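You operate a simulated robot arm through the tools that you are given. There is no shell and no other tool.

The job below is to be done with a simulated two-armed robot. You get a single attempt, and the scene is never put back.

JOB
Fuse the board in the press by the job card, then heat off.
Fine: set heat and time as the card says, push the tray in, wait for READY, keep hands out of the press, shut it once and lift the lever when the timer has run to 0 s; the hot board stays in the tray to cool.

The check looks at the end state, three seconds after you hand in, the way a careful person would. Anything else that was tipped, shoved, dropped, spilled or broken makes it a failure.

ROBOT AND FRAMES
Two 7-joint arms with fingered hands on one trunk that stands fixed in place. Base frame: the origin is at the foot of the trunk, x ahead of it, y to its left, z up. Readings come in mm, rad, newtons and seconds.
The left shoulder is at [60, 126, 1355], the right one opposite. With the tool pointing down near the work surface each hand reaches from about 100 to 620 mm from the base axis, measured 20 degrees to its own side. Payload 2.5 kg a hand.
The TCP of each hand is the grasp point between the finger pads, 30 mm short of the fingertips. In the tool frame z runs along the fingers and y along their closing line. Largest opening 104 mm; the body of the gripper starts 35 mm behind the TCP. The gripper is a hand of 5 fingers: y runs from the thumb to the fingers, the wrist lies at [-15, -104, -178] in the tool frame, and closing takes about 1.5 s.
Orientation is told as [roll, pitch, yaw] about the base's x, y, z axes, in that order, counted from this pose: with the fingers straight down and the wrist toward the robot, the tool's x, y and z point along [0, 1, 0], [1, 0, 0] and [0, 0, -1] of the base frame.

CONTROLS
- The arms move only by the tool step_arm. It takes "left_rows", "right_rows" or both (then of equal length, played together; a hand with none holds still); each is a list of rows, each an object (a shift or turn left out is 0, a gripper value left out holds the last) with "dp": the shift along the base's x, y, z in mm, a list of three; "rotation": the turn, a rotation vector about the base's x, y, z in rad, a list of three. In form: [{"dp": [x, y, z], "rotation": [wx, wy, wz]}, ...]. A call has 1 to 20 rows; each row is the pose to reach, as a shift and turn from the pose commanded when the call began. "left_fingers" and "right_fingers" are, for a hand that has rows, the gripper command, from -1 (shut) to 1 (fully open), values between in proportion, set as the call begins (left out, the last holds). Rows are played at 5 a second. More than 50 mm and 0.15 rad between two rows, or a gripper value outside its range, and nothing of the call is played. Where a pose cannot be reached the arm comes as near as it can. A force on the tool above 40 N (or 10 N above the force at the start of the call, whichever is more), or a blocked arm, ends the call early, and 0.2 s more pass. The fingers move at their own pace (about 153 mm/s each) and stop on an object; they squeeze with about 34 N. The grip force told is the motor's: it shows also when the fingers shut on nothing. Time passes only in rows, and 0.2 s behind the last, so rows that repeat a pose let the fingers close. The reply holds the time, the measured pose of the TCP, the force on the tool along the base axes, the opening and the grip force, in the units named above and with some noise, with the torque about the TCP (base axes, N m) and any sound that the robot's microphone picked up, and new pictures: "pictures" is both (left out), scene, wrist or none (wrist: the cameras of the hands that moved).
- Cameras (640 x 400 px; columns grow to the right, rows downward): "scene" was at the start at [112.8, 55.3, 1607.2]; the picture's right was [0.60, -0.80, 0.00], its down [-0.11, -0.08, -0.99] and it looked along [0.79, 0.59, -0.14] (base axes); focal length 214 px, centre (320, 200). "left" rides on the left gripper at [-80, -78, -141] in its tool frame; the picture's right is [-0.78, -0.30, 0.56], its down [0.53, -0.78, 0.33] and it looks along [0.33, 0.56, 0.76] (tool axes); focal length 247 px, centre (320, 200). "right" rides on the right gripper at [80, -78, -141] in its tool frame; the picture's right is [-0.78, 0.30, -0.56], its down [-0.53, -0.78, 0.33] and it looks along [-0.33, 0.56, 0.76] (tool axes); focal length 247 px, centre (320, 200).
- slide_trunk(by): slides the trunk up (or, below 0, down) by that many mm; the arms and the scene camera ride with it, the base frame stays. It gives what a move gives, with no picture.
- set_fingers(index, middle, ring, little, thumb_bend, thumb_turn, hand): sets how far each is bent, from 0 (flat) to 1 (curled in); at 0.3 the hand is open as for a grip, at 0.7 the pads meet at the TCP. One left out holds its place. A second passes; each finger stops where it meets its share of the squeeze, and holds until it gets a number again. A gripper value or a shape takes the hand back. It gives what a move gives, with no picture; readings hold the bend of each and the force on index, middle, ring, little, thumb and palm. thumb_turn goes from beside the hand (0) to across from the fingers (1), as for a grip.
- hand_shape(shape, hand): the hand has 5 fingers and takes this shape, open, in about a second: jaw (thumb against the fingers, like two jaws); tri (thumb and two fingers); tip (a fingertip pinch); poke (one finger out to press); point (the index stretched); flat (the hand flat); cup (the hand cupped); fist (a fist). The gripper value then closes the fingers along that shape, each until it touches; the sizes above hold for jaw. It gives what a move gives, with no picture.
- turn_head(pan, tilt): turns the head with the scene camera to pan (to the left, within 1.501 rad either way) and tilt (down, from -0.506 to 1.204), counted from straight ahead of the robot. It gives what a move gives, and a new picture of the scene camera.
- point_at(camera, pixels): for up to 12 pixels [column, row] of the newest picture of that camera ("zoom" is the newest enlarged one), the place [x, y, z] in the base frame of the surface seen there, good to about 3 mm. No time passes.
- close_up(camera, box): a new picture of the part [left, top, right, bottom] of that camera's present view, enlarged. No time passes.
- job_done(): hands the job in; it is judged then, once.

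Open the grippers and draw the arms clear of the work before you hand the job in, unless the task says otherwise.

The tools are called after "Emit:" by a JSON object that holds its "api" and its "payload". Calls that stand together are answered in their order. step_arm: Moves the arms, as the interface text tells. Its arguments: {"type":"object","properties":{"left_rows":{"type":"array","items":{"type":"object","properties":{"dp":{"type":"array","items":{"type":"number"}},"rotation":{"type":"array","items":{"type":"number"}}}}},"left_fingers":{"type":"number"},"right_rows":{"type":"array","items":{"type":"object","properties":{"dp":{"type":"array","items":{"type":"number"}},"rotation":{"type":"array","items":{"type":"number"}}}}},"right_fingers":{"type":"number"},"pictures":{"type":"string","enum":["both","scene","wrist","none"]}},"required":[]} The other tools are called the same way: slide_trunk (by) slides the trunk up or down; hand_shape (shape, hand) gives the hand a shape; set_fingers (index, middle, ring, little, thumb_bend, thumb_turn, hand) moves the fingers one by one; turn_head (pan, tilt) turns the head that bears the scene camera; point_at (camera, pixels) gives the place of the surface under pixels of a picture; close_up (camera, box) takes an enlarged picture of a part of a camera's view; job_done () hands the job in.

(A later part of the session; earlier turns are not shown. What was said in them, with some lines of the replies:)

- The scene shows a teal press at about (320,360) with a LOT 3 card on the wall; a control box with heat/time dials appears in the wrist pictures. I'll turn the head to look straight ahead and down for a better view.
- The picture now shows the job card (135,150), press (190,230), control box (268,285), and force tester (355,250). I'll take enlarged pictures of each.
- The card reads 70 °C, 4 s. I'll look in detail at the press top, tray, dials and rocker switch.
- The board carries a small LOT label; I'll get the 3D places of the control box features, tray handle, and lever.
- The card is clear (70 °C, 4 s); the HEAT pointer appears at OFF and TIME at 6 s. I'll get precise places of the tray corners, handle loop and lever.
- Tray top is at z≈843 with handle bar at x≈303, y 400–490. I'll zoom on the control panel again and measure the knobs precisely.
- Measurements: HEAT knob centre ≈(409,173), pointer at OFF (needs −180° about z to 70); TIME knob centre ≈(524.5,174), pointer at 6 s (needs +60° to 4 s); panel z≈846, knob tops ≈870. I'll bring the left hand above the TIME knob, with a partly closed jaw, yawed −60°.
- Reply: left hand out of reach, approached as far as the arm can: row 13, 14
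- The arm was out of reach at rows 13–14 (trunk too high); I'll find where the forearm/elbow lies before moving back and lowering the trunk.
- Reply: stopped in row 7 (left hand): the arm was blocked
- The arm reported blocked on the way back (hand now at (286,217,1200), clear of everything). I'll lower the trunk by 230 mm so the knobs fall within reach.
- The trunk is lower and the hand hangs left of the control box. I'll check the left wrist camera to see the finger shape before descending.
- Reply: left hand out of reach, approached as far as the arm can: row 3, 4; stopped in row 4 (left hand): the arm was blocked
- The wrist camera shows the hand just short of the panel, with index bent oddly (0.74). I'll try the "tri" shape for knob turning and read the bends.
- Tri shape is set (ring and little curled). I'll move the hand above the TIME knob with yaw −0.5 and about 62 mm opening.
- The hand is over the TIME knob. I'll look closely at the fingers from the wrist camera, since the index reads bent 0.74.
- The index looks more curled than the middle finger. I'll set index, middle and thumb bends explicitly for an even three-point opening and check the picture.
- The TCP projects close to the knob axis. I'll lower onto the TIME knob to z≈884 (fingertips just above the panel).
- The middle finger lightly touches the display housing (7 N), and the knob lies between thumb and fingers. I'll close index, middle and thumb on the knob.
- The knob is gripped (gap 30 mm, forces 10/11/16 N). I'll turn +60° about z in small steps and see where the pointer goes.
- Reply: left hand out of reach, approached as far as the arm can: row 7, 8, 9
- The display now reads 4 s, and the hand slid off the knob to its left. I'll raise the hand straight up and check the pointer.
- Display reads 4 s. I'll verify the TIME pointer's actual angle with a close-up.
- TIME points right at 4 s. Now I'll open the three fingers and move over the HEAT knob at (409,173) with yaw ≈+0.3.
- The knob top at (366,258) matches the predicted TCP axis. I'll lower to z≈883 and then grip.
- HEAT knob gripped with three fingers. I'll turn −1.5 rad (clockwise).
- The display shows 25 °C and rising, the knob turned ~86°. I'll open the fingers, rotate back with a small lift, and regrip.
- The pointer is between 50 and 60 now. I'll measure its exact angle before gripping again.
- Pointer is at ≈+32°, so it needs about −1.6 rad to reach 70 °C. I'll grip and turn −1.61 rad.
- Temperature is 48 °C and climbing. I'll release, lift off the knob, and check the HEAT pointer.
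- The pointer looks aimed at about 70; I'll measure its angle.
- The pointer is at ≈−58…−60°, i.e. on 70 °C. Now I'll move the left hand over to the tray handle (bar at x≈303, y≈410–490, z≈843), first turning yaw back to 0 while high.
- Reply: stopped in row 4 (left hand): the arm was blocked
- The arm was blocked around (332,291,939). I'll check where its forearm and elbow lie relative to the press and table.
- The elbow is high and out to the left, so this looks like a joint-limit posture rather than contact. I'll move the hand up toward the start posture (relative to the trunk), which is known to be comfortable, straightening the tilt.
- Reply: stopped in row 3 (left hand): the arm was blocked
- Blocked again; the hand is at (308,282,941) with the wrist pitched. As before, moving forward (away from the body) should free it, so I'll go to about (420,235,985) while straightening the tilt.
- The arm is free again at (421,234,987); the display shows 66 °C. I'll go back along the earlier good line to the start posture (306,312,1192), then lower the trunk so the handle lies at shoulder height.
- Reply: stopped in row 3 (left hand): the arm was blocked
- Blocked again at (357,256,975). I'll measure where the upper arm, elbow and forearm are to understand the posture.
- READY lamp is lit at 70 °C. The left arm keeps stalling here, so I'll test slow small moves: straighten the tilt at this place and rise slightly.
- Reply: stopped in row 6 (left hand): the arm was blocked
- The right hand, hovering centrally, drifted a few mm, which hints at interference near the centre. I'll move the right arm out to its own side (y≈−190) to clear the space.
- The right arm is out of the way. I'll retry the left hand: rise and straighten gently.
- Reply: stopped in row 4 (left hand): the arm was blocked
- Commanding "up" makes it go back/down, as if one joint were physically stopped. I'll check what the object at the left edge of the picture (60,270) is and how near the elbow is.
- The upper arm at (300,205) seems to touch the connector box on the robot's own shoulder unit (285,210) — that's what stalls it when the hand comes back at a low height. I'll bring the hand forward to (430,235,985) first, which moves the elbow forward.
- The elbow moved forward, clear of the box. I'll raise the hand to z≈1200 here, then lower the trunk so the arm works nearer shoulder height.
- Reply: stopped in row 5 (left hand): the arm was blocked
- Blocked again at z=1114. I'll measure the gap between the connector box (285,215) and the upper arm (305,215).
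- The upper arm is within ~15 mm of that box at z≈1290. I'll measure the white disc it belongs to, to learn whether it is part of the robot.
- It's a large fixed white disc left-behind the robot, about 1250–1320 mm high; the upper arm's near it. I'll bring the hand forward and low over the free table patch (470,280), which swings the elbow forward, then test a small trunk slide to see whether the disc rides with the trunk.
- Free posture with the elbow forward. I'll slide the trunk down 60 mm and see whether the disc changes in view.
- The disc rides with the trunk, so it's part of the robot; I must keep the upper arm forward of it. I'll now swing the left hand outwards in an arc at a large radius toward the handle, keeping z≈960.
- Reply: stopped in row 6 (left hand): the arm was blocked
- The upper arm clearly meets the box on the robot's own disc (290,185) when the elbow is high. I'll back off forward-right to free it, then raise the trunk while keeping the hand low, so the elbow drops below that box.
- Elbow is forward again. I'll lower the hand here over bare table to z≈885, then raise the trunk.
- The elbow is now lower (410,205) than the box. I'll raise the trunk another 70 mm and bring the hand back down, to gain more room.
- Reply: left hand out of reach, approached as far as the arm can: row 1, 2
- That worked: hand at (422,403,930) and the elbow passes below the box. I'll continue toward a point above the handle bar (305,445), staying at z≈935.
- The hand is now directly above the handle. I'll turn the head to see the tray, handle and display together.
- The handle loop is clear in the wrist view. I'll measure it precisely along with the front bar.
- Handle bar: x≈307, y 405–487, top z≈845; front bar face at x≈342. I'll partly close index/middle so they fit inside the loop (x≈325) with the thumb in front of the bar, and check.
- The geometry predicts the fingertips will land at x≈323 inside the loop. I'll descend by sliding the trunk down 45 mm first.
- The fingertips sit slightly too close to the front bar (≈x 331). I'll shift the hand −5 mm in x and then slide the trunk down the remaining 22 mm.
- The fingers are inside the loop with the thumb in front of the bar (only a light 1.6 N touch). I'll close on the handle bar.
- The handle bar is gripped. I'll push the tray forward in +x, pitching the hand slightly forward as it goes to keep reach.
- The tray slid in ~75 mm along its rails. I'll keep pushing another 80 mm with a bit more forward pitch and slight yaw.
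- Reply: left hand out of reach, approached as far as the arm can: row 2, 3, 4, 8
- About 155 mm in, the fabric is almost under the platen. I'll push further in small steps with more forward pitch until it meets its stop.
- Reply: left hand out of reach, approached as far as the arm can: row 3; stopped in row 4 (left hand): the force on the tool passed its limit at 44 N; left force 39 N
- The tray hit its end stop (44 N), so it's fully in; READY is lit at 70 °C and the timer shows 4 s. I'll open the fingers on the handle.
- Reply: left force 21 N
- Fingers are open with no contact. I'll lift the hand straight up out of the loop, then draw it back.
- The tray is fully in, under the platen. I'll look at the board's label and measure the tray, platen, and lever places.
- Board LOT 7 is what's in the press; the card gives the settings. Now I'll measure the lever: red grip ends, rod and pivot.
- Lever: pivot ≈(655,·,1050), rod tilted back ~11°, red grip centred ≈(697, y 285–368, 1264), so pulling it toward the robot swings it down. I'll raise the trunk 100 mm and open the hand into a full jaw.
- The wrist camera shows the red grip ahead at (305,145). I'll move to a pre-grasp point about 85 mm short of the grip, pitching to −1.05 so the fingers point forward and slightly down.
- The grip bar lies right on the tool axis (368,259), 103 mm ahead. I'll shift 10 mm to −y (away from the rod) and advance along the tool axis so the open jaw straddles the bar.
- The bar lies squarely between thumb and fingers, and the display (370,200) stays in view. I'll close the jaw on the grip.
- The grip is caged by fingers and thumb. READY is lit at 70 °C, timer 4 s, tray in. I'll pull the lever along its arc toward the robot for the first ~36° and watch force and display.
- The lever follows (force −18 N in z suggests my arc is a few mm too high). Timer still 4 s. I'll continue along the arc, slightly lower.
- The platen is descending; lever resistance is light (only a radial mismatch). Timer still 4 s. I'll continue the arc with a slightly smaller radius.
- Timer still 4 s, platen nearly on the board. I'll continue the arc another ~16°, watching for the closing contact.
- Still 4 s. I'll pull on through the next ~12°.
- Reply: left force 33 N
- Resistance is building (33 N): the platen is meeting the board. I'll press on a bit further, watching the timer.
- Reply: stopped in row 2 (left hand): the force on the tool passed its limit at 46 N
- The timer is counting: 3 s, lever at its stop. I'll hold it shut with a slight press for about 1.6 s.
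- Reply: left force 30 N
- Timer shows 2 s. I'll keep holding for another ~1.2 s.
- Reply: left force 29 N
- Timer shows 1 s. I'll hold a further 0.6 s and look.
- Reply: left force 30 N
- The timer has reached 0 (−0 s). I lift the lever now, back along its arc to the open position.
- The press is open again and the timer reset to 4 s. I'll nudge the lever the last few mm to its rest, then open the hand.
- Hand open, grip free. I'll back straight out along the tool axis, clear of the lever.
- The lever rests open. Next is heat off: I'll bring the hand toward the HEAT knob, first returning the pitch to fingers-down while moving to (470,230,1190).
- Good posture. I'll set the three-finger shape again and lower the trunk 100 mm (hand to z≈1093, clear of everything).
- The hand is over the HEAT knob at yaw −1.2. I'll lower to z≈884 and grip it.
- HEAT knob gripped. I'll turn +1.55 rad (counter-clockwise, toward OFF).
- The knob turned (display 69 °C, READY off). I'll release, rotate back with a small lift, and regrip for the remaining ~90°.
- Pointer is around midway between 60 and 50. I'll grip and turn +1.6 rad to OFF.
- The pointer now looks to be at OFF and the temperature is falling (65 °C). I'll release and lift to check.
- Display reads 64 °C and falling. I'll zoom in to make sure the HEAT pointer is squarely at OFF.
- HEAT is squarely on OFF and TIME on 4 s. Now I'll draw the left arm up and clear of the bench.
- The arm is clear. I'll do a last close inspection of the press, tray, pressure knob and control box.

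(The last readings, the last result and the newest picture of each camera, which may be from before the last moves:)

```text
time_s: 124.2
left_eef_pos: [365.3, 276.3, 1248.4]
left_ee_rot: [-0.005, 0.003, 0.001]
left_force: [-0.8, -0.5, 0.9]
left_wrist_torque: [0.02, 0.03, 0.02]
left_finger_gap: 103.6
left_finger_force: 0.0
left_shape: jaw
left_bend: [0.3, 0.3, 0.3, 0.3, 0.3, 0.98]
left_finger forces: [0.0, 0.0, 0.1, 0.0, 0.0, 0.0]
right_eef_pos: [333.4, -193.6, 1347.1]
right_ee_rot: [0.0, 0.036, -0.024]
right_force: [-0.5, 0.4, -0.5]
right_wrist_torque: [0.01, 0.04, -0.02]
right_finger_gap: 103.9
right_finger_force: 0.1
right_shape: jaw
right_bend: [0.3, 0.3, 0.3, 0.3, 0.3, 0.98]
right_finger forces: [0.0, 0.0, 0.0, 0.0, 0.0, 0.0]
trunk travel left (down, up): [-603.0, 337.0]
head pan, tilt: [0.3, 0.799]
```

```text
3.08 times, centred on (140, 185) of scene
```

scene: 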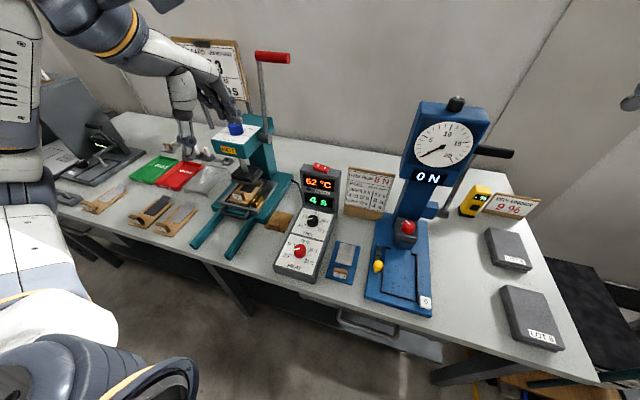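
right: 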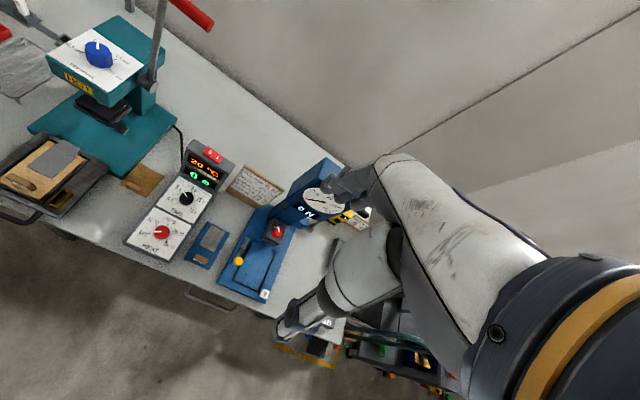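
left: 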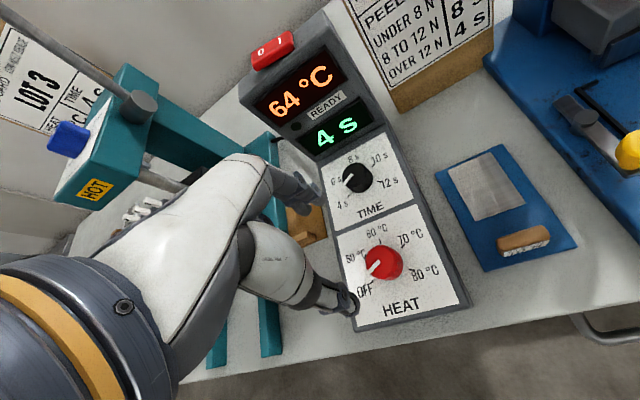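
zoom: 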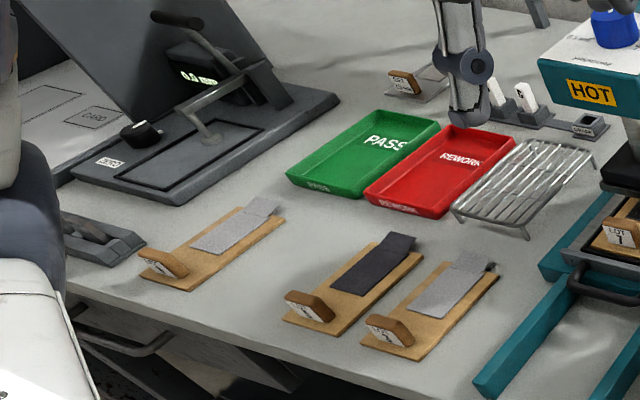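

All is as it should be: lever up, tray in with the board, HEAT at OFF (62 °C falling), everything else in place. I'll draw the left hand a little further back and up, then hand in.

Emit:
{"api": "step_arm", "payload": {"left_rows": [{"dp": [-18, 10, 20]}, {"dp": [-36, 20, 40]}, {"dp": [-52, 30, 60]}], "pictures": "scene"}}

```text
time_s: 125.0
left_eef_pos: [314.1, 306.7, 1309.0]
left_ee_rot: [-0.006, 0.006, 0.003]
left_force: [-0.2, 0.8, -0.6]
left_wrist_torque: [0.0, 0.01, 0.02]
left_finger_gap: 103.8
left_finger_force: 0.0
left_shape: jaw
left_bend: [0.3, 0.3, 0.3, 0.3, 0.3, 0.98]
left_finger forces: [0.0, 0.0, 0.1, 0.1, 0.1, 0.1]
right_eef_pos: [332.7, -192.0, 1347.8]
right_ee_rot: [0.001, 0.036, -0.024]
right_force: [-0.1, -0.1, -0.4]
right_wrist_torque: [0.0, 0.0, 0.02]
right_finger_gap: 103.6
right_finger_force: 0.0
right_shape: jaw
right_bend: [0.3, 0.3, 0.3, 0.3, 0.3, 0.98]
right_finger forces: [0.0, 0.0, 0.1, 0.0, 0.0, 0.2]
trunk travel left (down, up): [-603.0, 337.0]
head pan, tilt: [0.3, 0.799]
```

scene: 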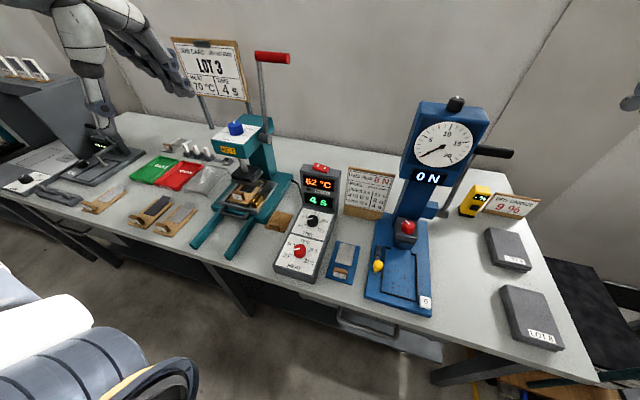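

The press is open, the board is in the tray, HEAT is off and both hands are open and clear, so I'm handing the job in.

Emit:
{"api": "job_done", "payload": {}}

```text
The job is handed in.
```

The board in the press was fused at 70 °C for 4 s, as the job card says, and the heat is off. I have handed the job in.

- **Settings:** HEAT was set to 70 °C and TIME to 4 s. The tray went in until it met its stop, and READY was lit before I shut the press.
- **Press cycle:** I pulled the lever down once and held it. The timer ran to 0 s (the display read "−0 s") and I lifted the lever straight away.
- **End state:** The lever is up and the hot board is still in the tray, which I left pushed in. HEAT is back at OFF and the display was at 62 °C and falling. The rocker switch stays at 1, as I found it.
- **Lot mismatch:** The job card is for LOT 3, but the board in the press is labelled LOT 7. I fused the board that was in the press, as the job said.
- **Surroundings:** I saw nothing else on the bench moved. While turning TIME, one finger pressed the front of the control box at about 7 N.
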